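You operate a simulated robot arm through the tools that you are given. There is no shell and no other tool. Be economical: measure what you need, move in short steps, check, and stop when the job is done.

The job below is to be done with a simulated robot arm. You get a single attempt, and the scene is never put back.

Task
Put the 20 gauge from the grey table on the left shelf under the wooden bench and the 15 gauge on the shelf under the blue conveyor. Fetch the pin from the grey table and set it on the left half of the wooden bench. Take the black swatch and leave it on the shelf of the grey stand. Take the brown swatch and put it in the grey tub. Press the left button two times. Press the zero button two times. Push the bottom drawer shut. Take the size ticket and leave it in the purple tray. The order is free. Set down upright: gauge, size ticket.
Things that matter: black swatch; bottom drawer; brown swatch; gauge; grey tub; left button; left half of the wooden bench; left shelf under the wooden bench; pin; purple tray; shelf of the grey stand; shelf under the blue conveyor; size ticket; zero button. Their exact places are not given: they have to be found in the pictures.

The check looks at the end state, three seconds after you hand in, the way a careful person would. Anything else that was tipped, shoved, dropped, spilled or broken makes it a failure.

Robot
A 7-joint arm with a fingered hand on a trunk, on a base that drives. Base frame: it is fixed to the floor where the robot stands at the start and does not move with it; the origin is under the middle of the robot, x ahead of it, y to its left, z up. Lengths are in m, angles in degrees, forces in N, time in s.
With the tool pointing down near the work surface it reaches from about 0.1 to 0.38 m from the robot's upright axis, wherever it stands. Its first joint turns from -69.0 to 172.0 degrees. Places, roughly: black swatch [0.5, 0.25, 0.75]; bottom drawer [0.6, 3.7, 0.4]; brown swatch [0.75, -1.25, 1]; gauge [0.5, 0.25, 0.75]; grey tub (22x16x9 cm) [-0.1, 2.2, 0.3]; left button [0, 2.6, 0.7]; left half of the wooden bench [0.7, -1.7, 0.9]; left shelf under the wooden bench [0.7, -1.7, 0.3]; pin (2x2x3 cm) [0.5, 0, 0.8]; purple tray (24x18x6 cm) [0.8, 4.9, 0.3]; shelf of the grey stand [-0.1, 2.3, 0.3]; shelf under the blue conveyor [-2.1, 4, 0.3]; size ticket [0.75, 3.75, 1]; zero button [-0.8, 2.5, 0.8]. Payload 3.4 kg.
Tool frame: the origin (TCP) lies between the finger pads and is the grasp point; the fingertips stand 0.025 m ahead of it; z points along the fingers, y is the line along which they close. Largest opening 0.088 m; the body of the gripper starts 0.029 m behind the TCP. The gripper is a hand of 5 fingers: y runs from the thumb to the fingers, the wrist lies at [-0.013, -0.097, -0.162] in the tool frame, and closing takes about 1.5 s.
Orientation is that of the tool frame in the base frame, as [roll, pitch, yaw] about the fixed x, y, z axes, in that order (R = Rz(yaw) Ry(pitch) Rx(roll)). With the fingers straight down and the wrist toward the robot, the tool's x, y and z point along [0, 1, 0], [1, 0, 0] and [0, 0, -1] of the base frame.

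Tools
- The arm moves only by the tool servo_tool. Its argument "plan" is a list of rows, each a list of 3 entries, a list of its own where there are three numbers: the shift along the base's x, y, z in m, then the turn, a rotation vector about the base's x, y, z in degrees, then the closure, from 0 (fully open) to 1 (shut). In form: [[[dx, dy, dz], [ax, ay, az], grip], ...]. A call has 1 to 10 rows; each row is the pose to reach, as a shift and turn from the pose commanded when the call began. A row lasts 0.2 s, in which the tool goes at most 0.05 m and 8.6 degrees; a call with a longer step from one row to the next is refused whole, and so is a gripper value outside its range. Where a pose cannot be reached the arm comes as near as it can. A force on the tool above 40 N (or 10 N above the force at the start of the call, whichever is more), or a blocked arm, ends the call early, and 0.2 s more pass. The fingers move at their own pace (about 0.153 m/s each) and stop on an object; they squeeze with about 30 N. The grip force told is the motor's: it shows also when the fingers shut on nothing. Time passes only in rows, and 0.2 s behind the last, so rows that repeat a pose let the fingers close. The reply holds the time, the measured pose of the TCP, the force on the tool along the base axes, the opening and the grip force, in the units named above and with some noise, with the torque about the TCP (base axes, N m) and any sound that the robot's microphone picked up.
- Cameras (640 x 400 px; columns grow to the right, rows downward): "scene" is now at [0.1184, 0.0465, 1.3302]; the picture's right is [0.54, -0.84, 0.00], its down [-0.59, -0.38, -0.71] and it looks along [0.60, 0.39, -0.70] (base axes); focal length 283 px, centre (320, 200). "wrist" rides on the gripper at [0.059, -0.079, -0.105] in the tool frame; the picture's right is [-0.73, 0.32, -0.61], its down [-0.62, -0.68, 0.38] and it looks along [-0.29, 0.66, 0.70] (tool axes); focal length 234 px, centre (320, 200).
- grab_frame(camera): a new picture of that camera. It takes no simulated time.
- raise_lower(by): slides the trunk up (or, below 0, down) by that many m; the arm and the scene camera ride with it, the base frame stays. It gives what a move gives, with no picture.
- steer(legs): drives the robot by 1 to 6 legs, each [ahead, left, turn to the left] in m, m and degrees, along the robot's own axes; the way and the turn of a leg run together, so that a leg with both is an arc; at most 1.5 m and 180 degrees a leg. The arm and the cameras ride along, it lands a little off, and it stops where it bumps. It gives what a move gives.
- preshape(shape): the hand has 5 fingers and takes this shape, open, in about a second: jaw (thumb against the fingers, like two jaws); tri (thumb and two fingers); tip (a fingertip pinch); poke (one finger out to press); point (the index stretched); flat (the hand flat); cup (the hand cupped); fist (a fist). The gripper value then closes the fingers along that shape, each until it touches; the sizes above hold for jaw. It gives what a move gives, with no picture.
- aim_head(pan, tilt): turns the head with the scene camera to pan (to the left, within 86 degrees either way) and tilt (down, from -29 to 69), counted from straight ahead of the robot. It gives what a move gives.
- point_at(camera, pixels): there is no depth. For up to 12 entries [column, row, z] of the newest picture of that camera ("zoom" is the newest enlarged one), the place [x, y] in the base frame at which the ray of that pixel passes the height z, good to about 0.002 m. It takes no simulated time.
- zoom(camera, box): a new picture of the part [left, top, right, bottom] of that camera's present view, enlarged. It takes no simulated time.
- close_job(): hands the job in; it is judged then, once.

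Keep the steps short. Do not move on a guess: measure, check each grasp and each placing, and mend mistakes. In all there are 145 turns and 188 pictures (those below and enlarged ones count). Leave the gripper open and the arm clear of the work at the hand-in unless told otherwise, and finish with a single line.

The tools are called after "Emit:" as name(argument=value, ...) on one line, values as JSON. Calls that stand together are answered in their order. servo_tool: Moves the arm, as the interface text tells. Its arguments: {"type":"object","properties":{"plan":{"type":"array","items":{"type":"array"}}},"required":["plan"]} The other tools are called the same way: raise_lower (by) slides the trunk up or down; preshape (shape) gives the hand a shape; steer (legs) drives the base; aim_head (pan, tilt) turns the head that bears the scene camera; grab_frame (camera) takes a picture; point_at (camera, pixels) gives the place at which the rays of pixels pass given heights; zoom (camera, box) takes an enlarged picture of a part of a camera's view; close_job () hands the job in.

At the start:

```text
clock: 0.0
eef_pos: [0.3141, 0.1201, 1.1071]
tcp_rot: [-179.9, -0.1, 90.1]
wrist_force: [-0.3, 0.1, -0.1]
torque: [-0.01, -0.04, -0.03]
opening: 0.0876
finger_force: 0.1
shape: jaw
trunk travel left (down, up): [-0.6, 0.34]
robot x, y, heading: [-0.0052, -0.0018, 0.0]
head pan, tilt: [32.9, 44.5]
```

scene: 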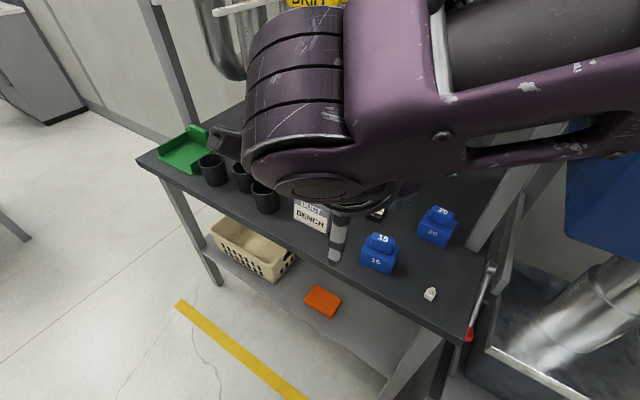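
wrist: 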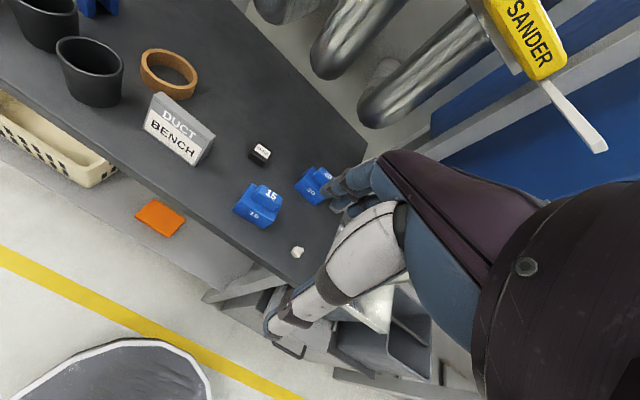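

I see the table with the two blue gauges, the white pin and a small black block with a white label. I'll look closer with both cameras.

Emit:
zoom(camera="wrist", box=[200, 120, 360, 280])

Emit:
zoom(camera="scene", box=[280, 180, 480, 320])

Emit:
point_at(camera="wrist", pixels=[[297, 257, 0.75], [297, 248, 0.78], [258, 158, 0.75], [237, 214, 0.75], [275, 228, 0.75], [298, 188, 0.75], [0, 95, 0.75], [300, 285, 0.75]])

Emit:
point_at(camera="scene", pixels=[[430, 299, 0.75], [430, 290, 0.78], [378, 268, 0.75], [436, 240, 0.75], [376, 218, 0.75], [137, 160, 0.75], [462, 343, 0.75]])

```text
2.50 times, centred on (280, 200) of wrist
```

zoom: 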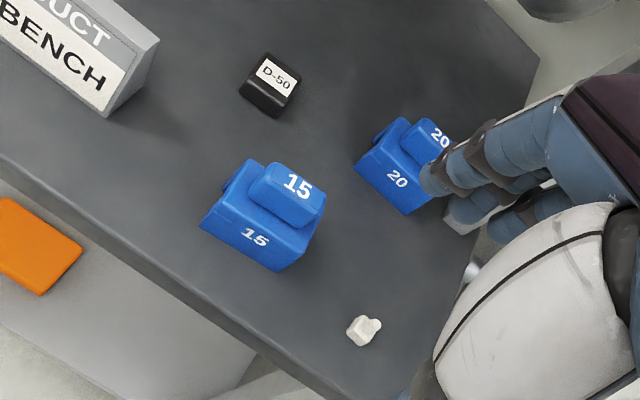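

```text
2.86 times, centred on (380, 250) of scene
```

zoom: 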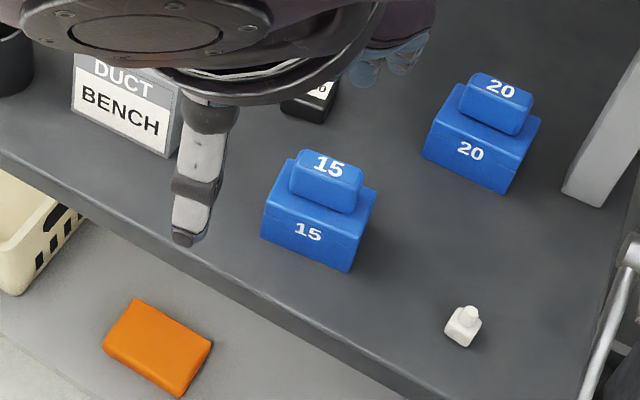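

```text
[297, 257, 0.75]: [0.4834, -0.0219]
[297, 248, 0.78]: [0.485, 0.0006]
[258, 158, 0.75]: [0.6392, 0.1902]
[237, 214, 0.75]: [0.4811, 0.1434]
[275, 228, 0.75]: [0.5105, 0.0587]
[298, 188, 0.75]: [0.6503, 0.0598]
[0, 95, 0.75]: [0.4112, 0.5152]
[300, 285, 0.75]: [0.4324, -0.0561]
```

```text
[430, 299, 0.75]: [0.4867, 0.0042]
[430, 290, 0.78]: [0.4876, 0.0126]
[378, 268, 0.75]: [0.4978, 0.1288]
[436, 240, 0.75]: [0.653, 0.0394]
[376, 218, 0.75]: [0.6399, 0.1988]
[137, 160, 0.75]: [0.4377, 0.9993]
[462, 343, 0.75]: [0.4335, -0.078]
```

Estimates differ slightly, so I'll refine heights later. Next I look around with the head to learn the room, to the left first.

Emit:
aim_head(pan=80, tilt=15)

Emit:
grab_frame(camera="scene")

Emit:
aim_head(pan=-70, tilt=25)

Emit:
grab_frame(camera="scene")

```text
clock: 1.1
eef_pos: [0.3127, 0.1198, 1.1071]
tcp_rot: [-179.9, -0.1, 90.1]
wrist_force: [-0.7, 0.3, -0.1]
torque: [-0.01, 0.01, -0.02]
opening: 0.0876
finger_force: 0.2
shape: jaw
trunk travel left (down, up): [-0.6, 0.34]
robot x, y, heading: [0.0017, -0.0014, -0.1]
head pan, tilt: [80.0, 15.0]
```

```text
183 pictures are left
```

scene: 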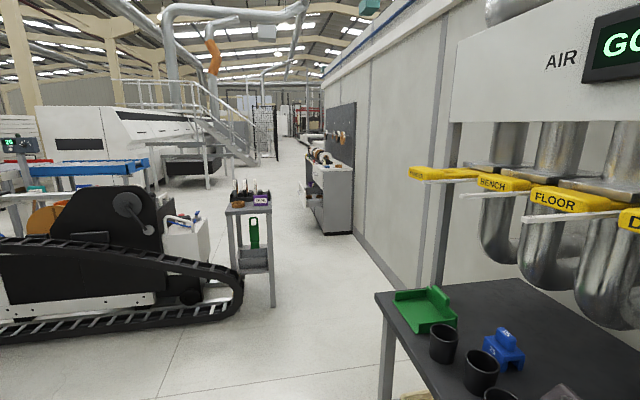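

```text
clock: 3.5
eef_pos: [0.3115, 0.1202, 1.1059]
tcp_rot: [-180.0, -0.1, 90.0]
wrist_force: [0.7, 0.0, 0.4]
torque: [0.03, 0.0, 0.0]
opening: 0.0876
finger_force: 0.2
shape: jaw
trunk travel left (down, up): [-0.6, 0.34]
robot x, y, heading: [0.0005, 0.0008, 0.3]
head pan, tilt: [-70.0, 25.0]
```

```text
182 pictures are left
```

scene: 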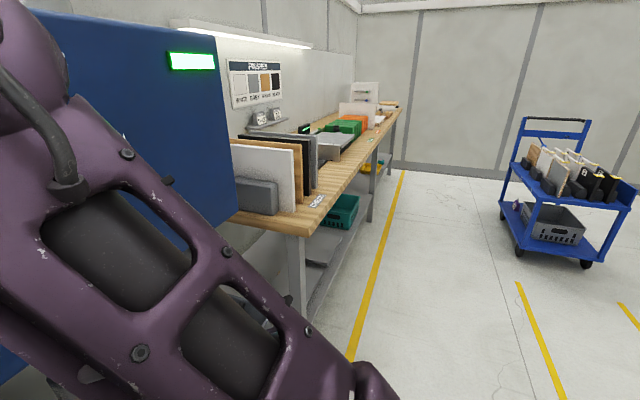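

Emit:
zoom(camera="scene", box=[210, 40, 430, 240])

```text
2.00 times, centred on (320, 140) of scene
```

zoom: 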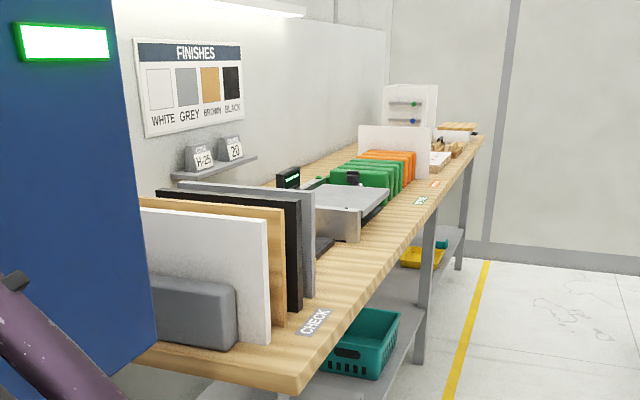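

Emit:
zoom(camera="wrist", box=[236, 128, 296, 178])

Emit:
aim_head(pan=60, tilt=50)

Emit:
grab_frame(camera="scene")

```text
8.00 times, centred on (266, 153) of wrist
```

zoom: 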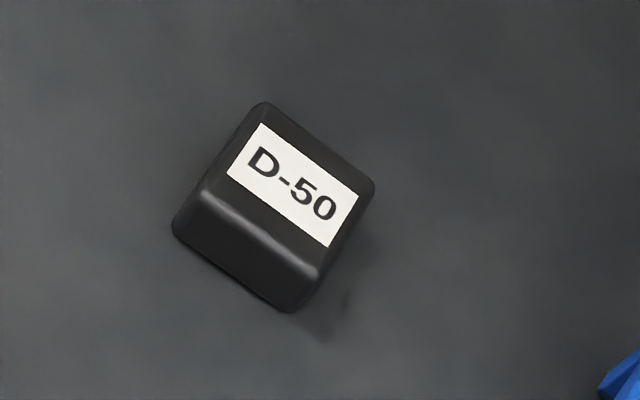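

```text
clock: 5.6
eef_pos: [0.3127, 0.1195, 1.1051]
tcp_rot: [-180.0, -0.1, 90.1]
wrist_force: [0.2, 0.2, 0.2]
torque: [-0.01, -0.02, 0.0]
opening: 0.0876
finger_force: 0.0
shape: jaw
trunk travel left (down, up): [-0.6, 0.34]
robot x, y, heading: [-0.0005, -0.0008, 0.0]
head pan, tilt: [60.0, 50.0]
```

```text
179 pictures are left
```

scene: 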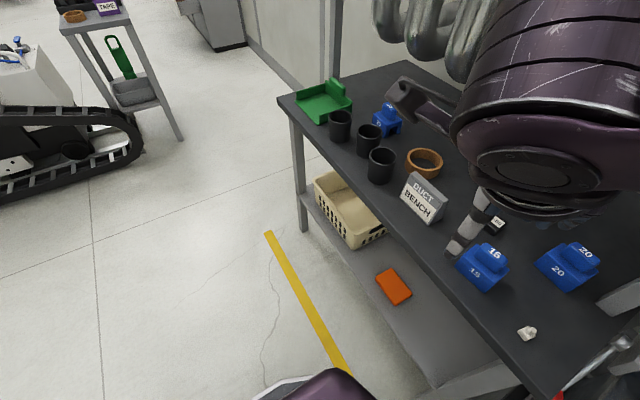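

D-50 is the only black block on the table. Now I measure the base outline and table edge in the wrist and scene pictures.

Emit:
grab_frame(camera="wrist")

Emit:
point_at(camera="wrist", pixels=[[120, 340, 0.0], [120, 340, 0.15], [120, 340, 0.3], [10, 398, 0.15], [210, 390, 0.15], [250, 280, 0.3], [295, 282, 0.78], [0, 80, 0.78]])

Emit:
point_at(camera="scene", pixels=[[525, 337, 0.78], [525, 337, 0.8], [480, 285, 0.78], [570, 285, 0.78], [493, 232, 0.78], [278, 100, 0.78], [400, 302, 0.3], [330, 370, 0.15], [432, 385, 0.3], [60, 30, 0.8], [182, 140, 0.0], [548, 398, 0.78]])

```text
178 pictures are left
```

wrist: 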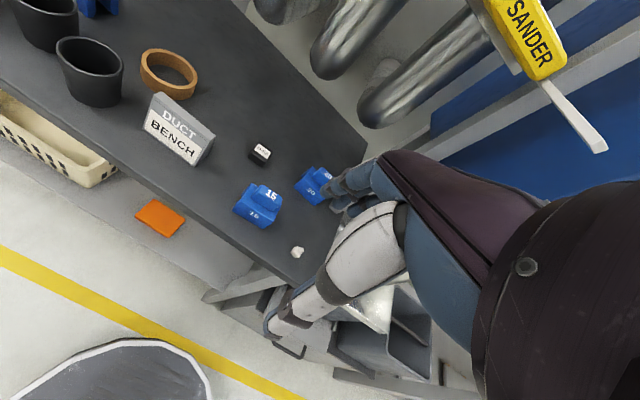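

```text
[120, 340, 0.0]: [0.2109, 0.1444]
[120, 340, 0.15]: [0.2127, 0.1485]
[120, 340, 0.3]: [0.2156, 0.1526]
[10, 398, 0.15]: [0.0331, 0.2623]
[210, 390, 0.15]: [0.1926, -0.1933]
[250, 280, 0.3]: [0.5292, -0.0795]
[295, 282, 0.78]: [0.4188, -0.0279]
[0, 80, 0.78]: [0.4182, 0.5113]
```

```text
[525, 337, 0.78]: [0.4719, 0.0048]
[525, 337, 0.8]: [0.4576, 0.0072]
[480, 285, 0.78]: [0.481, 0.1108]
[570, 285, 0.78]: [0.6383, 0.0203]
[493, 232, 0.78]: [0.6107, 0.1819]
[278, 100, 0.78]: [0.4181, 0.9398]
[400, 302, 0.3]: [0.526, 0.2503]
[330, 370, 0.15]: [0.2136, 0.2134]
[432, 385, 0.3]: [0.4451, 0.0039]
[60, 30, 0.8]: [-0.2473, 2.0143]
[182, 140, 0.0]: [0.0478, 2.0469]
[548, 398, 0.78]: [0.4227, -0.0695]
```

Wrist and scene both place the table front edge at x≈0.418 with top z≈0.78. The base front is at about x=0.21, so I drive 0.18 ahead and look again.

Emit:
steer(legs=[[0.18, 0, 0]])

Emit:
aim_head(pan=30, tilt=65)

Emit:
grab_frame(camera="scene")

Emit:
grab_frame(camera="wrist")

```text
clock: 7.3
eef_pos: [0.4846, 0.1223, 1.111]
tcp_rot: [179.4, -0.3, 90.4]
wrist_force: [-0.4, 0.1, -0.3]
torque: [0.01, 0.02, 0.0]
opening: 0.0878
finger_force: 0.0
shape: jaw
trunk travel left (down, up): [-0.6, 0.34]
robot x, y, heading: [0.1791, 0.0018, 0.1]
head pan, tilt: [60.0, 50.0]
stopped in leg 1: the robot was blocked; the commanded pose is now the measured one
```

```text
clock: 8.2
eef_pos: [0.4828, 0.1232, 1.1105]
tcp_rot: [179.5, -0.3, 90.6]
wrist_force: [0.5, -0.1, -0.1]
torque: [0.0, -0.01, 0.01]
opening: 0.0878
finger_force: 0.1
shape: jaw
trunk travel left (down, up): [-0.6, 0.34]
robot x, y, heading: [0.177, 0.0063, 0.6]
head pan, tilt: [30.0, 65.0]
```

```text
177 pictures are left
```

scene: 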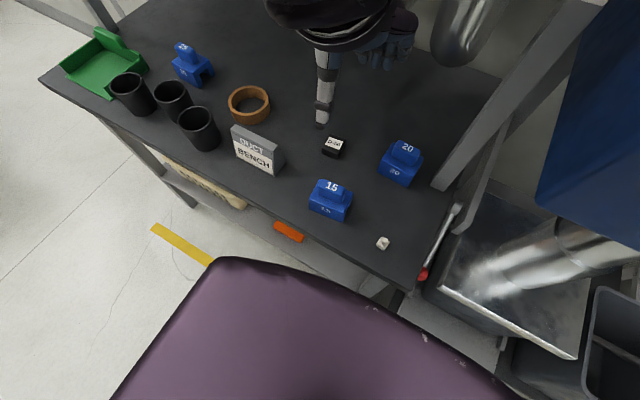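

```text
176 pictures are left
```

wrist: 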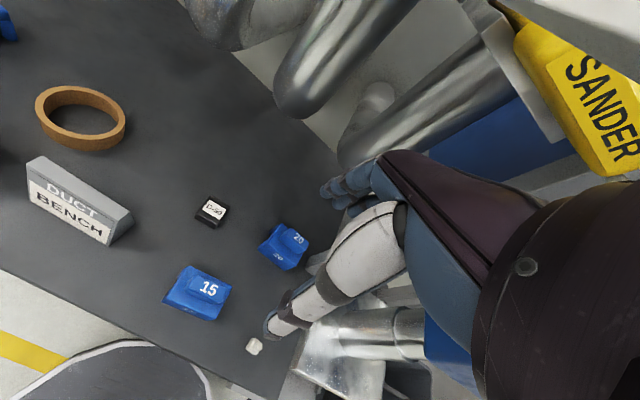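

The drive reports it was blocked right at its end, so I back off 2 cm and measure again.

Emit:
steer(legs=[[-0.02, 0, 0]])

Emit:
grab_frame(camera="scene")

Emit:
grab_frame(camera="wrist")

Emit:
zoom(camera="scene", box=[280, 120, 460, 280])

```text
clock: 9.0
eef_pos: [0.4715, 0.1217, 1.1071]
tcp_rot: [180.0, -0.1, 90.3]
wrist_force: [0.1, -0.5, 0.5]
torque: [0.03, 0.01, 0.02]
opening: 0.0875
finger_force: 0.0
shape: jaw
trunk travel left (down, up): [-0.6, 0.34]
robot x, y, heading: [0.1583, 0.0031, 0.3]
head pan, tilt: [30.0, 65.0]
```

```text
175 pictures are left
```

scene: 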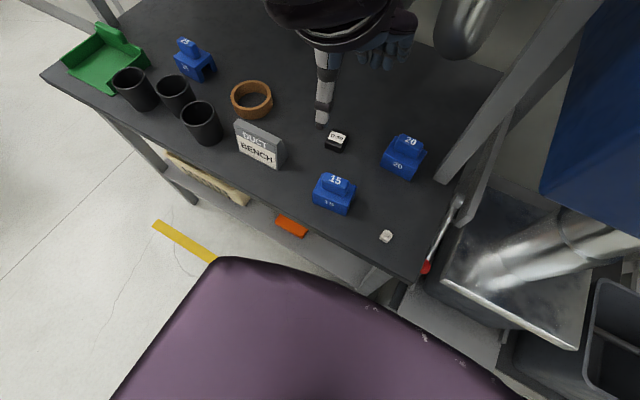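

```text
174 pictures are left
```

wrist: 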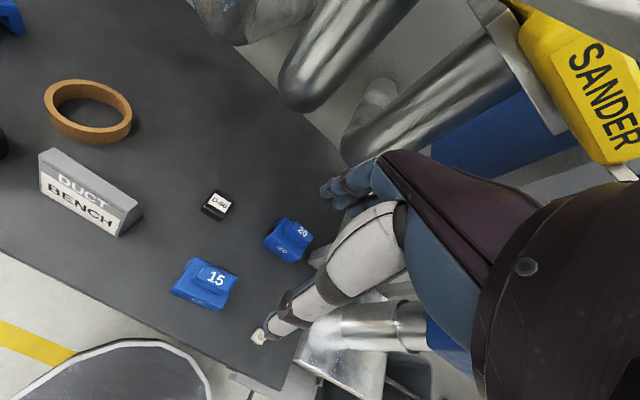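

```text
2.50 times, centred on (370, 200) of scene
```

zoom: 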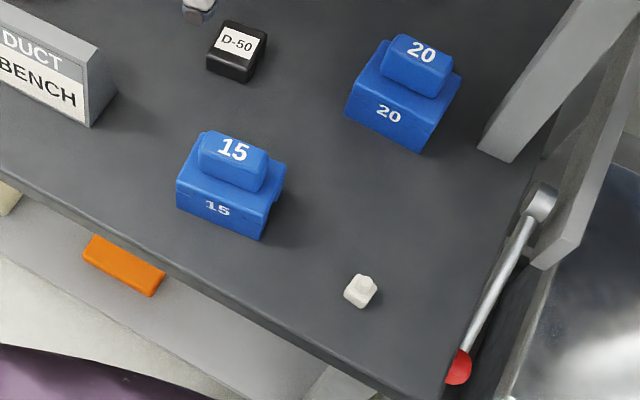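

Emit:
point_at(camera="zoom", pixels=[[358, 303, 0.78], [363, 284, 0.81], [179, 203, 0.78], [262, 238, 0.78], [284, 170, 0.82], [178, 180, 0.82], [208, 62, 0.78], [244, 82, 0.78], [236, 40, 0.81], [346, 118, 0.78], [421, 151, 0.78], [352, 372, 0.78]])

Emit:
point_at(camera="wrist", pixels=[[259, 337, 0.79], [150, 332, 0.78], [172, 293, 0.78], [225, 308, 0.78], [202, 213, 0.78], [220, 220, 0.78]])

```text
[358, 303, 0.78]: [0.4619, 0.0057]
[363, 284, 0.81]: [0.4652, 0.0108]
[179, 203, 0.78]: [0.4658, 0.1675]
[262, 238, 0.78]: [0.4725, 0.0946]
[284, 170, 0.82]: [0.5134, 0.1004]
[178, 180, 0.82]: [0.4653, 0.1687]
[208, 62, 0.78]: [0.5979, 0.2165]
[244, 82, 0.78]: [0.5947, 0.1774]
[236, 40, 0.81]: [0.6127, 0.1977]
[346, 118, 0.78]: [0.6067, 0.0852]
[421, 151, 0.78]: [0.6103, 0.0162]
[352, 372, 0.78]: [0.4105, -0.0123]
```

```text
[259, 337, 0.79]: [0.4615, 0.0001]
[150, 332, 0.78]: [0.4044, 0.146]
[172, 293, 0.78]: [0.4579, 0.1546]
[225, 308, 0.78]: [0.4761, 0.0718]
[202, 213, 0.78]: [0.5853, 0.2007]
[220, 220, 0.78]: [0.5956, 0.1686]
```

Emit:
point_at(camera="scene", pixels=[[300, 265, 1.2], [300, 265, 1.0], [300, 265, 0.8], [400, 318, 1.2], [400, 318, 1.0], [400, 318, 0.8]])

Emit:
servo_tool(plan=[[[0, -0.04, 0], [0, 0, 0], 0], [[-0.004, -0.08, 0], [0, 0, 0], 0], [[-0.004, -0.115, 0], [0, 0, 0], 0], [[-0.004, -0.115, -0.05], [0, 0, 0], 0], [[-0.004, -0.115, -0.1], [0, 0, 0], 0]])

```text
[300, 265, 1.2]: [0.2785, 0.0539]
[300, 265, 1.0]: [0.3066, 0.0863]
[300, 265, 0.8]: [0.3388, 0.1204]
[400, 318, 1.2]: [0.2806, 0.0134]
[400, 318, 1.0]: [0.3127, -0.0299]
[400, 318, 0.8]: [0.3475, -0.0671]
```

```text
clock: 10.4
eef_pos: [0.4596, 0.0111, 1.0213]
tcp_rot: [178.0, -0.4, 89.3]
wrist_force: [0.0, -0.5, 0.1]
torque: [0.03, -0.01, 0.01]
opening: 0.0876
finger_force: 0.0
shape: jaw
out of reach, approached as far as the arm can: row 4, 5
trunk travel left (down, up): [-0.6, 0.34]
robot x, y, heading: [0.156, -0.0013, -0.7]
head pan, tilt: [30.0, 65.0]
stopped in row 5: the arm was blocked; the commanded pose is now the measured one
```

The chest stays well short of the table, so I lower the trunk and look with the wrist camera.

Emit:
raise_lower(by=-0.12)

Emit:
grab_frame(camera="wrist")

Emit:
grab_frame(camera="scene")

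```text
clock: 11.9
eef_pos: [0.46, 0.0148, 0.9022]
tcp_rot: [177.8, 0.1, 89.4]
wrist_force: [0.0, 0.5, -0.3]
torque: [-0.01, 0.0, -0.02]
opening: 0.0876
finger_force: 0.1
shape: jaw
trunk travel left (down, up): [-0.48, 0.46]
robot x, y, heading: [0.157, -0.0004, -0.6]
head pan, tilt: [30.0, 65.0]
```

```text
172 pictures are left
```

wrist: 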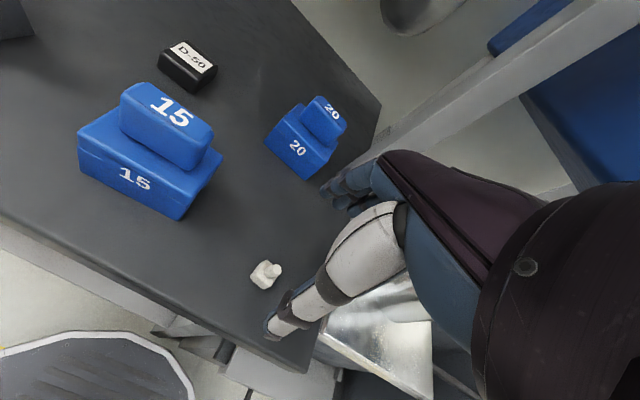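

```text
171 pictures are left
```

scene: 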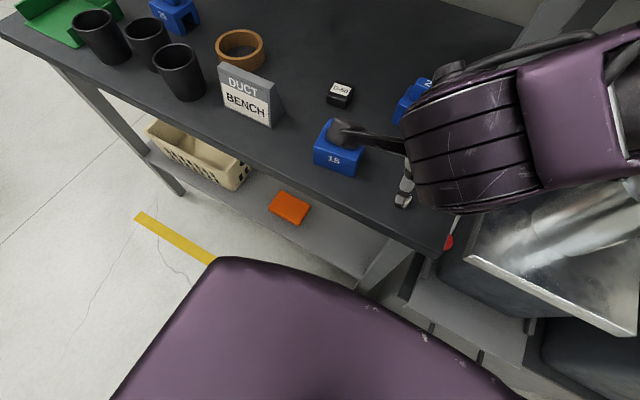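

Emit:
point_at(camera="wrist", pixels=[[264, 286, 0.78], [268, 272, 0.795], [275, 266, 0.81], [180, 220, 0.78], [79, 165, 0.78], [222, 160, 0.82], [160, 88, 0.78], [190, 93, 0.78], [266, 143, 0.78], [310, 180, 0.78], [335, 148, 0.82]])

```text
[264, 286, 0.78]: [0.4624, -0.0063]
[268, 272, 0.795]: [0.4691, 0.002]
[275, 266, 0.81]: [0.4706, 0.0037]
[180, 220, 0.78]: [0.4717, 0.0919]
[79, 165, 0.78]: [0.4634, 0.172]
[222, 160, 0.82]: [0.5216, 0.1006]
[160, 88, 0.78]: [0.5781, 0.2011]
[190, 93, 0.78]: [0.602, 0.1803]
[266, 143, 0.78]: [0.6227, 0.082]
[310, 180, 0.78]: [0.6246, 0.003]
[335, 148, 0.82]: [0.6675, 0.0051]
```

Pin centre is about (0.469, 0.003). I centre over it, then lower with the trunk.

Emit:
servo_tool(plan=[[[0.009, -0.012, 0.0], [0, 0, 0], 0], [[0.009, -0.012, 0], [0, 0, 0], 0]])

Emit:
raise_lower(by=-0.06)

Emit:
grab_frame(camera="wrist")

```text
clock: 12.7
eef_pos: [0.4682, 0.0183, 0.9025]
tcp_rot: [177.5, 0.9, 90.0]
wrist_force: [0.1, 0.2, 0.6]
torque: [0.0, 0.03, 0.0]
opening: 0.0877
finger_force: 0.0
shape: jaw
trunk travel left (down, up): [-0.48, 0.46]
robot x, y, heading: [0.1537, 0.0029, -0.3]
head pan, tilt: [30.0, 65.0]
stopped in row 2: the arm was blocked; the commanded pose is now the measured one
```

```text
clock: 13.7
eef_pos: [0.4718, 0.0054, 0.8461]
tcp_rot: [177.5, 0.2, 89.3]
wrist_force: [0.6, 0.0, 0.7]
torque: [0.0, 0.01, -0.01]
opening: 0.088
finger_force: 0.0
shape: jaw
trunk travel left (down, up): [-0.42, 0.52]
robot x, y, heading: [0.1559, -0.0011, -0.7]
head pan, tilt: [30.0, 65.0]
```

```text
170 pictures are left
```

wrist: 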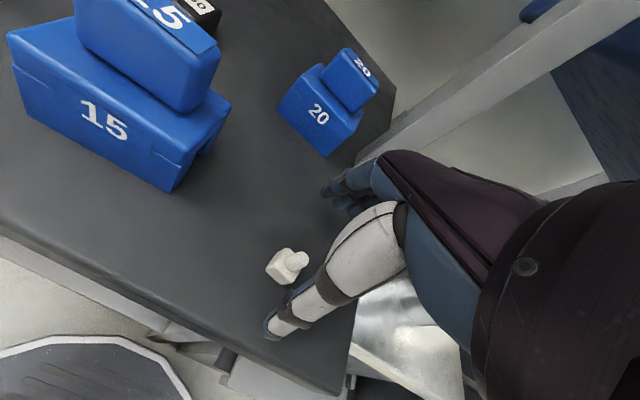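

Emit:
point_at(camera="wrist", pixels=[[283, 285, 0.78], [287, 267, 0.795], [297, 257, 0.81]])

Emit:
raise_lower(by=-0.02)

Emit:
zoom(camera="wrist", box=[220, 150, 420, 350])

```text
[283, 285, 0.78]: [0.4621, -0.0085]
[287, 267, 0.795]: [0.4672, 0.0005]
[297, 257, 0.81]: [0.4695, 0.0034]
```

```text
clock: 14.4
eef_pos: [0.4726, 0.0042, 0.8255]
tcp_rot: [177.4, 0.2, 89.1]
wrist_force: [0.0, 0.5, 0.5]
torque: [0.03, -0.01, 0.01]
opening: 0.0879
finger_force: 0.0
shape: jaw
trunk travel left (down, up): [-0.4, 0.54]
robot x, y, heading: [0.156, 0.0022, -0.8]
head pan, tilt: [30.0, 65.0]
```

```text
2.00 times, centred on (320, 250) of wrist
```

zoom: 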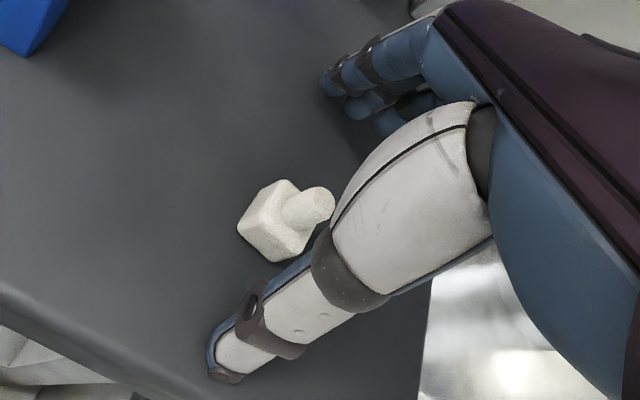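

The pin is between thumb and fingers. I lower 1.5 cm and close.

Emit:
raise_lower(by=-0.016)

Emit:
servo_tool(plan=[[[0, 0, 0], [0, 0, 0], 0.5], [[0, 0, 0], [0, 0, 0], 0.8], [[0, 0, 0], [0, 0, 0], 1], [[0, 0, 0], [0, 0, 0], 1], [[0, 0, 0], [0, 0, 0], 1], [[0, 0, 0], [0, 0, 0], 1], [[0, 0, 0], [0, 0, 0], 1], [[0, 0, 0], [0, 0, 0], 1], [[0, 0, 0], [0, 0, 0], 1]])

Emit:
zoom(camera="wrist", box=[220, 150, 420, 350])

```text
clock: 14.8
eef_pos: [0.4789, 0.0073, 0.8227]
tcp_rot: [176.2, -0.5, 88.9]
wrist_force: [2.6, -1.0, 15.2]
torque: [-0.04, 0.73, 0.05]
opening: 0.0883
finger_force: 0.0
shape: jaw
trunk travel left (down, up): [-0.392, 0.548]
robot x, y, heading: [0.1521, -0.0, -1.6]
head pan, tilt: [30.0, 65.0]
stopped: the force on the tool passed its limit at 54 N (the readings are from after the stop); the commanded pose is now the measured one
```

```text
clock: 15.3
eef_pos: [0.4777, 0.0094, 0.8258]
tcp_rot: [176.0, -1.0, 89.0]
wrist_force: [-17.6, 2.5, 59.4]
torque: [0.06, 3.67, -0.14]
opening: 0.0526
finger_force: 29.9
shape: jaw
trunk travel left (down, up): [-0.392, 0.548]
robot x, y, heading: [0.1522, 0.0024, -1.1]
head pan, tilt: [30.0, 65.0]
stopped in row 2: the force on the tool passed its limit at 46 N (the readings are from after the stop); the commanded pose is now the measured one
```

```text
2.00 times, centred on (320, 250) of wrist
```

zoom: 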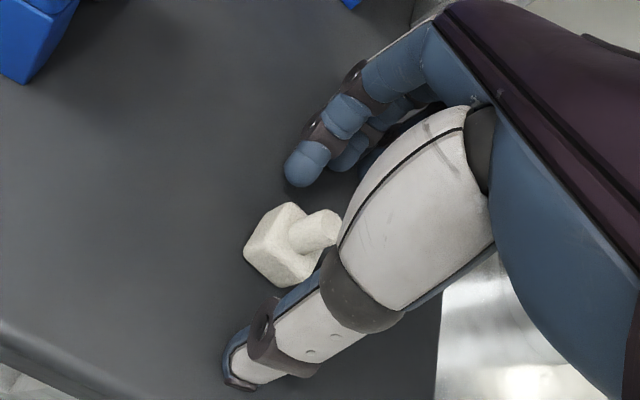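

The fingertips touched the table. I open, rise 1.5 cm and close again.

Emit:
servo_tool(plan=[[[0, 0, 0.01], [0, 0, 0], 0.3], [[0, 0, 0.015], [0, 0, 0], 0], [[0, 0, 0.015], [0, 0, 0], 0], [[0, 0, 0.015], [0, 0, 0], 0]])

Emit:
servo_tool(plan=[[[-0.006, -0.004, 0], [0, 0, 0], 0.5], [[-0.006, -0.004, 0], [0, 0, 0], 0.8], [[-0.006, -0.004, 0], [0, 0, 0], 1], [[-0.006, -0.004, 0], [0, 0, 0], 1], [[-0.006, -0.004, 0], [0, 0, 0], 1], [[-0.006, -0.004, 0], [0, 0, 0], 1], [[-0.006, -0.004, 0], [0, 0, 0], 1]])

Emit:
zoom(camera="wrist", box=[220, 150, 420, 350])

```text
clock: 16.3
eef_pos: [0.4821, 0.0078, 0.8351]
tcp_rot: [176.7, -0.5, 88.9]
wrist_force: [0.4, -0.2, -0.8]
torque: [0.01, 0.01, 0.0]
opening: 0.0878
finger_force: 0.1
shape: jaw
trunk travel left (down, up): [-0.392, 0.548]
robot x, y, heading: [0.1563, -0.0018, -1.0]
head pan, tilt: [30.0, 65.0]
```

```text
clock: 17.9
eef_pos: [0.4785, 0.0024, 0.8359]
tcp_rot: [176.8, -0.7, 89.0]
wrist_force: [-0.3, 0.1, 0.8]
torque: [0.01, 0.03, -0.01]
opening: 0.0032
finger_force: 30.3
shape: jaw
trunk travel left (down, up): [-0.392, 0.548]
robot x, y, heading: [0.1581, 0.0042, -1.0]
head pan, tilt: [30.0, 65.0]
```

```text
2.00 times, centred on (320, 250) of wrist
```

zoom: 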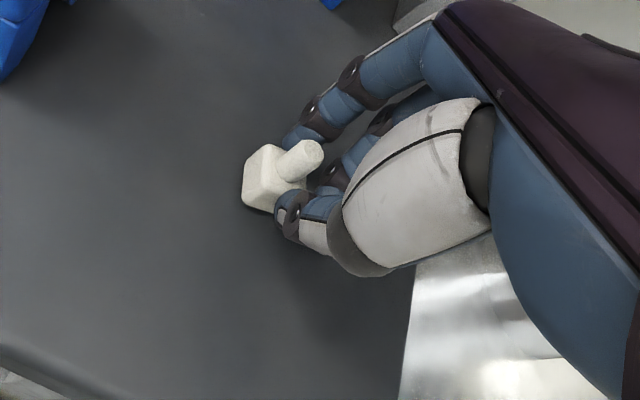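

The fingers shut just beside the pin, which lies to their +y side. I open and measure it again.

Emit:
servo_tool(plan=[[[0, 0, 0.0], [0, 0, 0], 0.5], [[0, 0, 0], [0, 0, 0], 0], [[0, 0, 0], [0, 0, 0], 0], [[0, 0, 0.0], [0, 0, 0], 0]])

Emit:
zoom(camera="wrist", box=[220, 150, 420, 350])

```text
clock: 18.9
eef_pos: [0.4783, 0.0037, 0.8341]
tcp_rot: [176.8, -0.6, 89.0]
wrist_force: [0.0, 0.3, -0.1]
torque: [-0.04, -0.01, -0.01]
opening: 0.088
finger_force: 0.1
shape: jaw
trunk travel left (down, up): [-0.392, 0.548]
robot x, y, heading: [0.1571, -0.0034, -1.3]
head pan, tilt: [30.0, 65.0]
```

```text
2.00 times, centred on (320, 250) of wrist
```

zoom: 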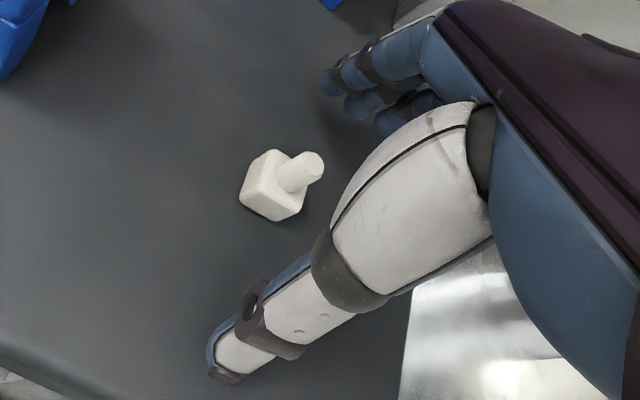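

Emit:
point_at(camera="zoom", pixels=[[276, 222, 0.785], [242, 204, 0.785], [272, 187, 0.795], [312, 160, 0.815]])

```text
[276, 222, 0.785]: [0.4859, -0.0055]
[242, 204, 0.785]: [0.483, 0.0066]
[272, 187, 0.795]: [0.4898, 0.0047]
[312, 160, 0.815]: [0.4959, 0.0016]
```

The fingers closed too high, above the pin's body. I lower about 8 mm, undo the small tilt and shift over the pin's new place (0.49, 0.002).

Emit:
servo_tool(plan=[[[0.01, -0.001, -0.004], [0, 3, 0], 0], [[0.01, -0.001, -0.008], [0, 3, 0], 0], [[0.01, -0.001, -0.008], [0, 3, 0], 0]])

Emit:
zoom(camera="wrist", box=[220, 150, 420, 350])

```text
clock: 19.7
eef_pos: [0.4825, 0.0054, 0.8293]
tcp_rot: [179.0, -0.3, 88.9]
wrist_force: [0.1, 0.4, 0.2]
torque: [0.0, -0.01, -0.02]
opening: 0.0877
finger_force: 0.0
shape: jaw
trunk travel left (down, up): [-0.392, 0.548]
robot x, y, heading: [0.1529, -0.0001, -1.1]
head pan, tilt: [30.0, 65.0]
```

```text
2.00 times, centred on (320, 250) of wrist
```

zoom: 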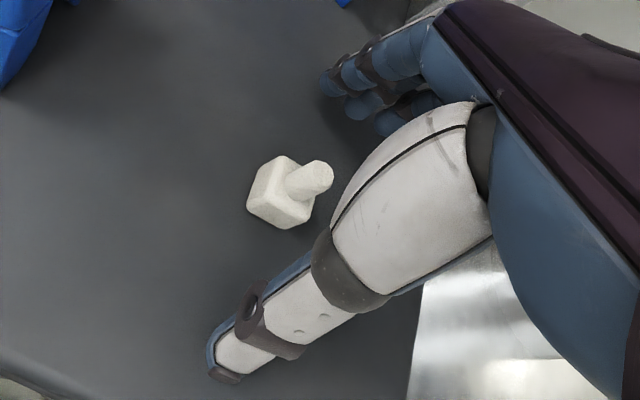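

Emit:
servo_tool(plan=[[[0.002, 0, -0.005], [0, 0, 0], 0], [[0.002, 0, -0.005], [0, 0, 0], 0.3], [[0.002, 0, -0.005], [0, 0, 0], 0.6], [[0.002, 0, -0.005], [0, 0, 0], 1], [[0.002, 0, -0.005], [0, 0, 0], 1], [[0.002, 0, -0.005], [0, 0, 0], 1], [[0.002, 0, -0.005], [0, 0, 0], 1], [[0.002, 0, -0.005], [0, 0, 0], 1], [[0.002, 0, -0.005], [0, 0, 0], 1]])

Emit:
zoom(camera="wrist", box=[220, 150, 420, 350])

```text
clock: 21.7
eef_pos: [0.4823, 0.0031, 0.8265]
tcp_rot: [178.9, -0.4, 88.7]
wrist_force: [-0.6, -0.3, 2.8]
torque: [0.02, 0.0, 0.0]
opening: 0.0037
finger_force: 30.4
shape: jaw
trunk travel left (down, up): [-0.392, 0.548]
robot x, y, heading: [0.1565, 0.0027, -1.5]
head pan, tilt: [30.0, 65.0]
```

```text
2.00 times, centred on (320, 250) of wrist
```

zoom: 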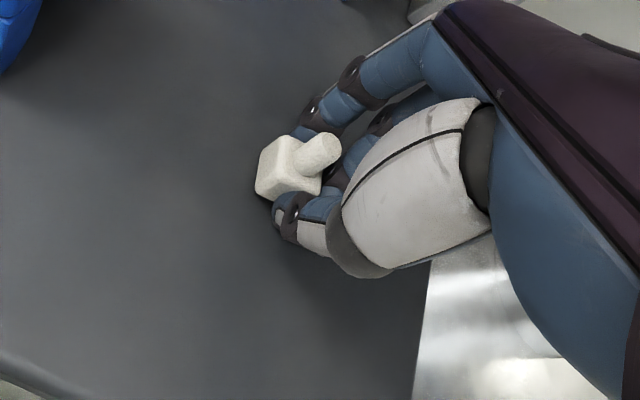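

The pin appears between thumb and index although the opening reads small. I lift 3 cm to test.

Emit:
servo_tool(plan=[[[0, 0, 0.02], [0, 0, 0], 1], [[0, 0, 0.04], [0, 0, 0], 1]])

Emit:
zoom(camera="wrist", box=[220, 150, 420, 350])

```text
clock: 22.3
eef_pos: [0.4958, 0.0025, 0.8584]
tcp_rot: [-179.8, -0.6, 89.0]
wrist_force: [-0.4, 0.5, -0.7]
torque: [-0.01, -0.02, 0.02]
opening: 0.0039
finger_force: 30.1
shape: jaw
trunk travel left (down, up): [-0.392, 0.548]
robot x, y, heading: [0.1593, -0.001, -1.1]
head pan, tilt: [30.0, 65.0]
```

```text
2.00 times, centred on (320, 250) of wrist
```

zoom: 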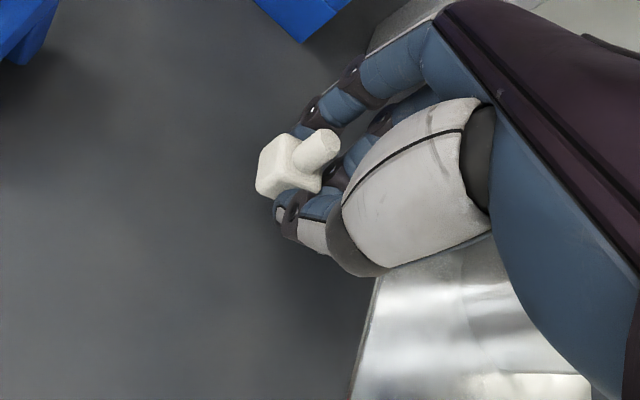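

The pin came up with the hand. I raise the trunk, back off and look toward the wooden bench.

Emit:
raise_lower(by=0.3)

Emit:
steer(legs=[[-0.3, 0, 0]])

Emit:
aim_head(pan=-65, tilt=40)

Emit:
grab_frame(camera="scene")

Emit:
grab_frame(camera="wrist")

```text
clock: 24.5
eef_pos: [0.4937, -0.0122, 1.0927]
tcp_rot: [-179.2, -0.6, 88.5]
wrist_force: [-10.8, -22.0, 7.8]
torque: [3.0, -1.13, 0.96]
opening: 0.0037
finger_force: 30.2
shape: jaw
trunk travel left (down, up): [-0.627, 0.313]
robot x, y, heading: [0.1596, -0.0013, -1.3]
head pan, tilt: [30.0, 65.0]
stopped: the force on the tool passed its limit at 65 N (the readings are from after the stop); the commanded pose is now the measured one
```

```text
clock: 26.5
eef_pos: [0.2036, -0.0005, 1.0898]
tcp_rot: [-179.0, -0.2, 88.4]
wrist_force: [-0.7, -0.3, 0.5]
torque: [0.0, -0.03, -0.01]
opening: 0.004
finger_force: 29.8
shape: jaw
trunk travel left (down, up): [-0.627, 0.313]
robot x, y, heading: [-0.1399, 0.0098, -1.1]
head pan, tilt: [30.0, 65.0]
```

```text
clock: 28.2
eef_pos: [0.2023, 0.0004, 1.0889]
tcp_rot: [-178.8, -0.1, 88.5]
wrist_force: [-0.1, 0.8, -0.3]
torque: [-0.03, -0.03, -0.02]
opening: 0.0037
finger_force: 29.9
shape: jaw
trunk travel left (down, up): [-0.627, 0.313]
robot x, y, heading: [-0.1395, 0.0038, -1.6]
head pan, tilt: [-65.0, 40.0]
```

```text
162 pictures are left
```

scene: 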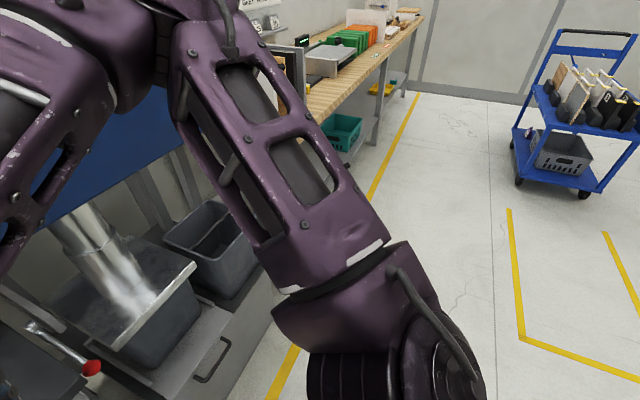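

```text
161 pictures are left
```

wrist: 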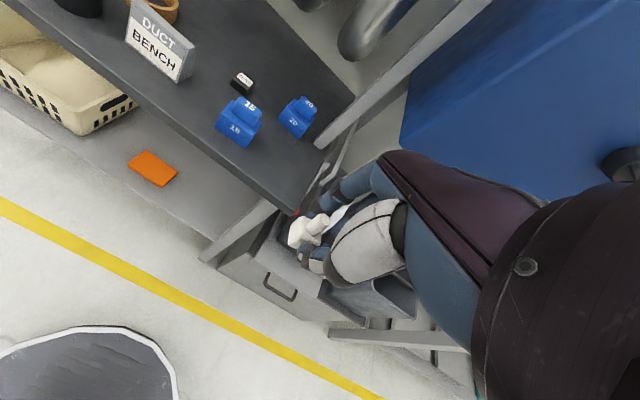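

Something touched while rising. I look ahead to check the overhead levers.

Emit:
aim_head(pan=20, tilt=0)

Emit:
grab_frame(camera="scene")

```text
clock: 29.8
eef_pos: [0.2038, 0.0002, 1.0883]
tcp_rot: [-178.9, -0.3, 88.5]
wrist_force: [0.4, 0.1, -1.3]
torque: [-0.01, -0.03, 0.01]
opening: 0.0036
finger_force: 30.1
shape: jaw
trunk travel left (down, up): [-0.627, 0.313]
robot x, y, heading: [-0.1394, 0.0069, -1.1]
head pan, tilt: [20.0, 0.0]
```

```text
160 pictures are left
```

scene: 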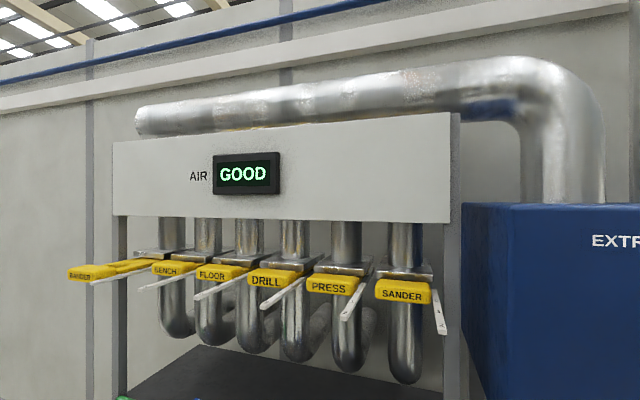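

The panel still reads GOOD and the levers look alike. Now I strafe right 1 m toward the bench, clear of the yellow-lined floor items.

Emit:
steer(legs=[[0, -1.2, 1]])

Emit:
aim_head(pan=-20, tilt=25)

Emit:
grab_frame(camera="scene")

Emit:
aim_head(pan=30, tilt=35)

Emit:
grab_frame(camera="scene")

Emit:
grab_frame(camera="wrist")

```text
clock: 35.9
eef_pos: [0.1957, -1.1997, 1.0897]
tcp_rot: [-178.9, -0.2, 90.3]
wrist_force: [0.4, -0.6, -0.1]
torque: [-0.02, 0.02, 0.01]
opening: 0.0037
finger_force: 29.9
shape: jaw
trunk travel left (down, up): [-0.627, 0.313]
robot x, y, heading: [-0.1472, -1.2068, 0.5]
head pan, tilt: [20.0, 0.0]
```

```text
clock: 37.0
eef_pos: [0.1949, -1.1992, 1.0896]
tcp_rot: [-178.9, -0.3, 90.5]
wrist_force: [-0.5, 0.2, -0.4]
torque: [0.0, -0.02, 0.02]
opening: 0.0037
finger_force: 30.0
shape: jaw
trunk travel left (down, up): [-0.627, 0.313]
robot x, y, heading: [-0.1476, -1.208, 0.5]
head pan, tilt: [-20.0, 25.0]
```

```text
159 pictures are left
```

scene: 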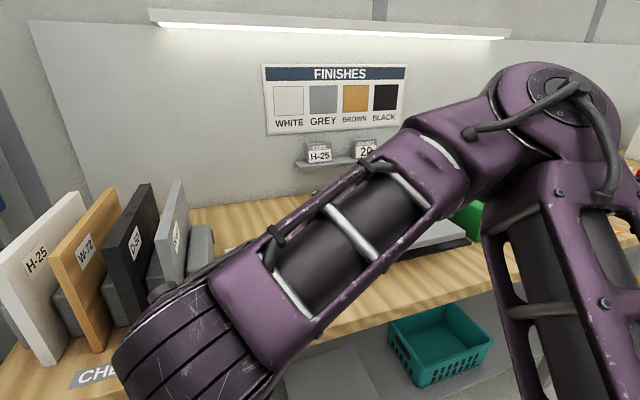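

```text
clock: 38.2
eef_pos: [0.1946, -1.1995, 1.0892]
tcp_rot: [-178.9, -0.2, 90.4]
wrist_force: [-0.3, 0.3, -0.1]
torque: [0.03, 0.01, -0.01]
opening: 0.0036
finger_force: 29.8
shape: jaw
trunk travel left (down, up): [-0.627, 0.313]
robot x, y, heading: [-0.1419, -1.205, 0.5]
head pan, tilt: [30.0, 35.0]
```

```text
158 pictures are left
```

scene: 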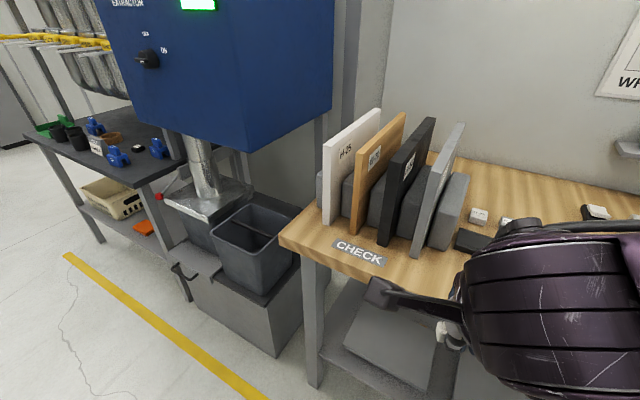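

```text
157 pictures are left
```

wrist: 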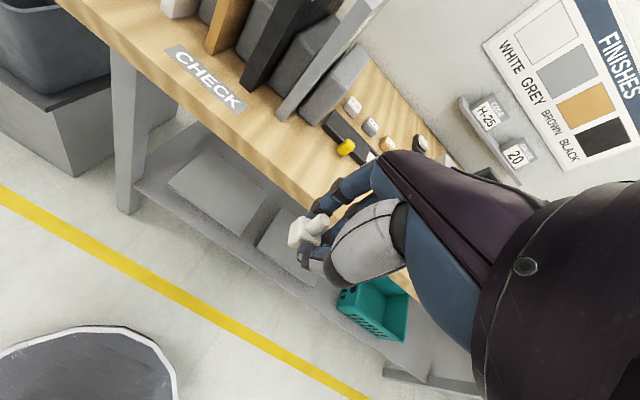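

Small swatch blocks lie on the bench too. I zoom in on them.

Emit:
zoom(camera="wrist", box=[300, 70, 460, 180])

Emit:
zoom(camera="scene", box=[430, 180, 640, 300])

Emit:
point_at(camera="scene", pixels=[[280, 244, 0.9], [446, 302, 0.9], [478, 215, 0.9], [386, 265, 0.9]])

Emit:
point_at(camera="wrist", pixels=[[352, 103, 0.9], [370, 126, 0.9], [386, 147, 0.9], [110, 50, 0.9], [245, 140, 0.9], [343, 145, 0.9], [205, 80, 0.9], [250, 85, 0.9]])

```text
3.64 times, centred on (380, 125) of wrist
```

zoom: 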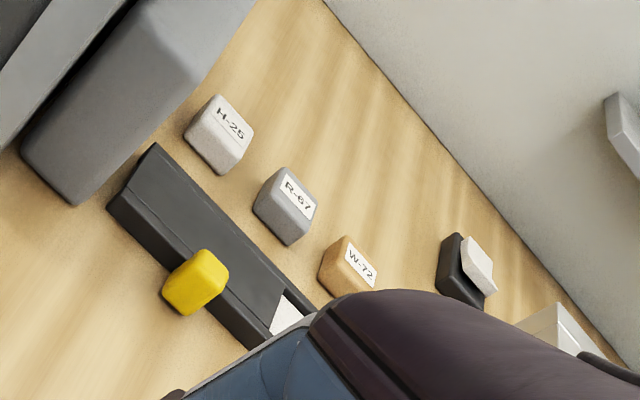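

```text
3.05 times, centred on (535, 240) of scene
```

zoom: 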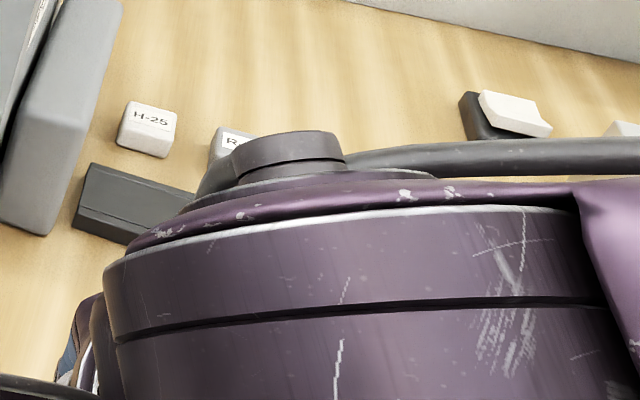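

```text
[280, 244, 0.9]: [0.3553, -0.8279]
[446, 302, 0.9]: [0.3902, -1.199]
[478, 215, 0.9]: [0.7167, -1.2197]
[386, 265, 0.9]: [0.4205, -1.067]
```

```text
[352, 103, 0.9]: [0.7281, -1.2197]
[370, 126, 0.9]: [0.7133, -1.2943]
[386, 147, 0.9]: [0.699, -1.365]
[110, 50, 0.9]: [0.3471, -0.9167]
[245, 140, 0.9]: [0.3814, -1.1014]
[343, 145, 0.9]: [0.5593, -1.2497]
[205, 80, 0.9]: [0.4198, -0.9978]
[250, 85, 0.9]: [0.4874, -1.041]
```

Swatch W-72 (brown) is at about (0.70, -1.365). First, I place the pin near the front edge of the left half: drive ahead 0.25.

Emit:
steer(legs=[[0.26, -0.06, 0]])

Emit:
raise_lower(by=-0.1)

Emit:
grab_frame(camera="wrist")

Emit:
grab_frame(camera="scene")

```text
clock: 40.0
eef_pos: [0.4535, -1.2548, 1.0892]
tcp_rot: [-178.8, -0.2, 90.5]
wrist_force: [0.0, 0.8, -0.7]
torque: [0.0, -0.01, 0.0]
opening: 0.0038
finger_force: 29.8
shape: jaw
trunk travel left (down, up): [-0.627, 0.313]
robot x, y, heading: [0.1094, -1.2594, 0.7]
head pan, tilt: [30.0, 35.0]
```

```text
clock: 41.4
eef_pos: [0.4524, -1.2545, 0.9885]
tcp_rot: [-178.9, -0.1, 90.5]
wrist_force: [-0.8, -0.4, 0.2]
torque: [0.0, 0.04, -0.03]
opening: 0.0038
finger_force: 29.8
shape: jaw
trunk travel left (down, up): [-0.527, 0.413]
robot x, y, heading: [0.1121, -1.2636, 0.7]
head pan, tilt: [30.0, 35.0]
```

```text
154 pictures are left
```

wrist: 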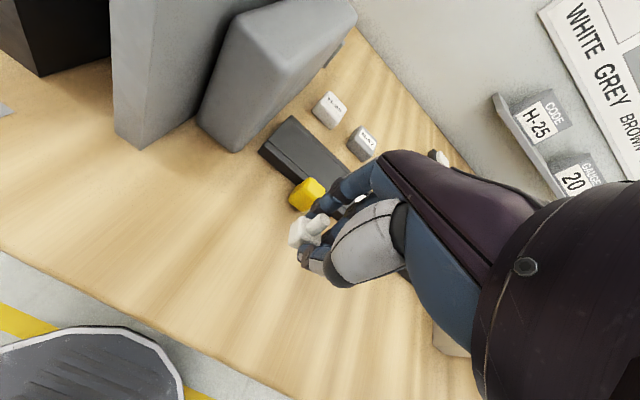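

```text
153 pictures are left
```

scene: 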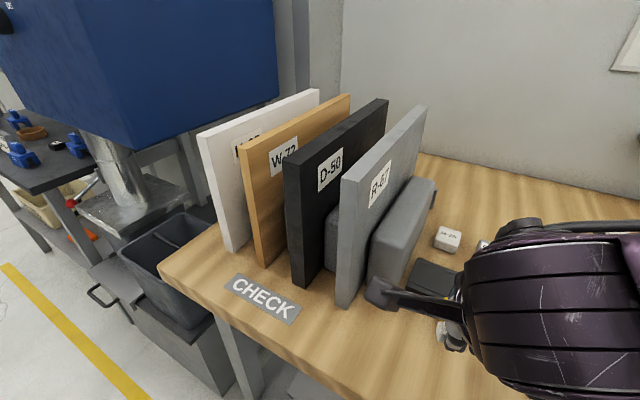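

Emit:
point_at(camera="wrist", pixels=[[303, 212, 0.9], [303, 212, 0.92], [205, 140, 0.9], [150, 150, 0.9], [235, 152, 0.9], [300, 240, 0.92], [90, 285, 0.9], [330, 370, 0.9]])

Emit:
point_at(camera="scene", pixels=[[345, 307, 0.9], [300, 320, 0.9], [230, 285, 0.9], [160, 268, 0.9], [430, 205, 0.9], [370, 280, 0.9]])

```text
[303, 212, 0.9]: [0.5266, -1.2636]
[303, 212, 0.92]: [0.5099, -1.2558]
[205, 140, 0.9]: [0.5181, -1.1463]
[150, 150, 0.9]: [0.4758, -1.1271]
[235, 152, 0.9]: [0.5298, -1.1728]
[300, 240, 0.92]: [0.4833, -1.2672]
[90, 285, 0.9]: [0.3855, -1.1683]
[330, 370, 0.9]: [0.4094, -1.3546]
```

```text
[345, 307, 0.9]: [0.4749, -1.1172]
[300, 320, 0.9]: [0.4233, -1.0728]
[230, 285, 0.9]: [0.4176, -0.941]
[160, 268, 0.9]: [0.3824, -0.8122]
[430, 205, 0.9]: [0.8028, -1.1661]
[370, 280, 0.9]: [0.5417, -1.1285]
```

Emit:
servo_tool(plan=[[[-0.012, -0.03, 0], [0, 0, 0], 1], [[-0.012, -0.055, 0], [0, 0, 0], 1], [[-0.012, -0.055, 0], [0, 0, 0], 1]])

Emit:
raise_lower(by=-0.035)

Emit:
zoom(camera="wrist", box=[220, 130, 420, 330])

```text
clock: 42.2
eef_pos: [0.4519, -1.305, 0.9961]
tcp_rot: [-178.8, -0.2, 90.4]
wrist_force: [0.1, -0.6, -0.6]
torque: [0.02, 0.03, 0.02]
opening: 0.0036
finger_force: 30.5
shape: jaw
out of reach, approached as far as the arm can: row 2, 3
trunk travel left (down, up): [-0.527, 0.413]
robot x, y, heading: [0.1148, -1.2626, 0.5]
head pan, tilt: [30.0, 35.0]
```

```text
clock: 43.0
eef_pos: [0.4521, -1.3048, 0.9608]
tcp_rot: [-178.8, -0.2, 90.5]
wrist_force: [0.5, 0.6, -0.1]
torque: [0.02, 0.01, -0.01]
opening: 0.0037
finger_force: 30.3
shape: jaw
trunk travel left (down, up): [-0.492, 0.448]
robot x, y, heading: [0.1119, -1.2595, 0.6]
head pan, tilt: [30.0, 35.0]
```

```text
2.00 times, centred on (320, 230) of wrist
```

zoom: 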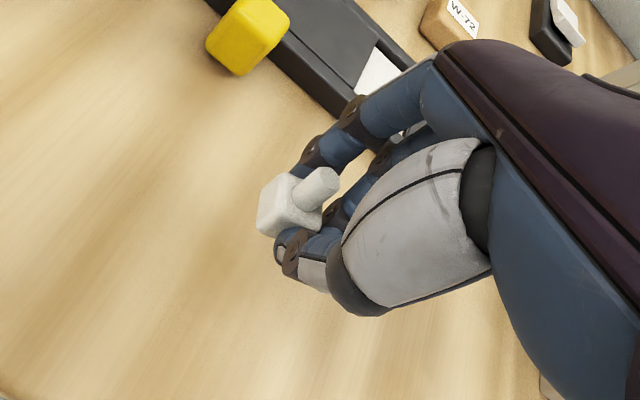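

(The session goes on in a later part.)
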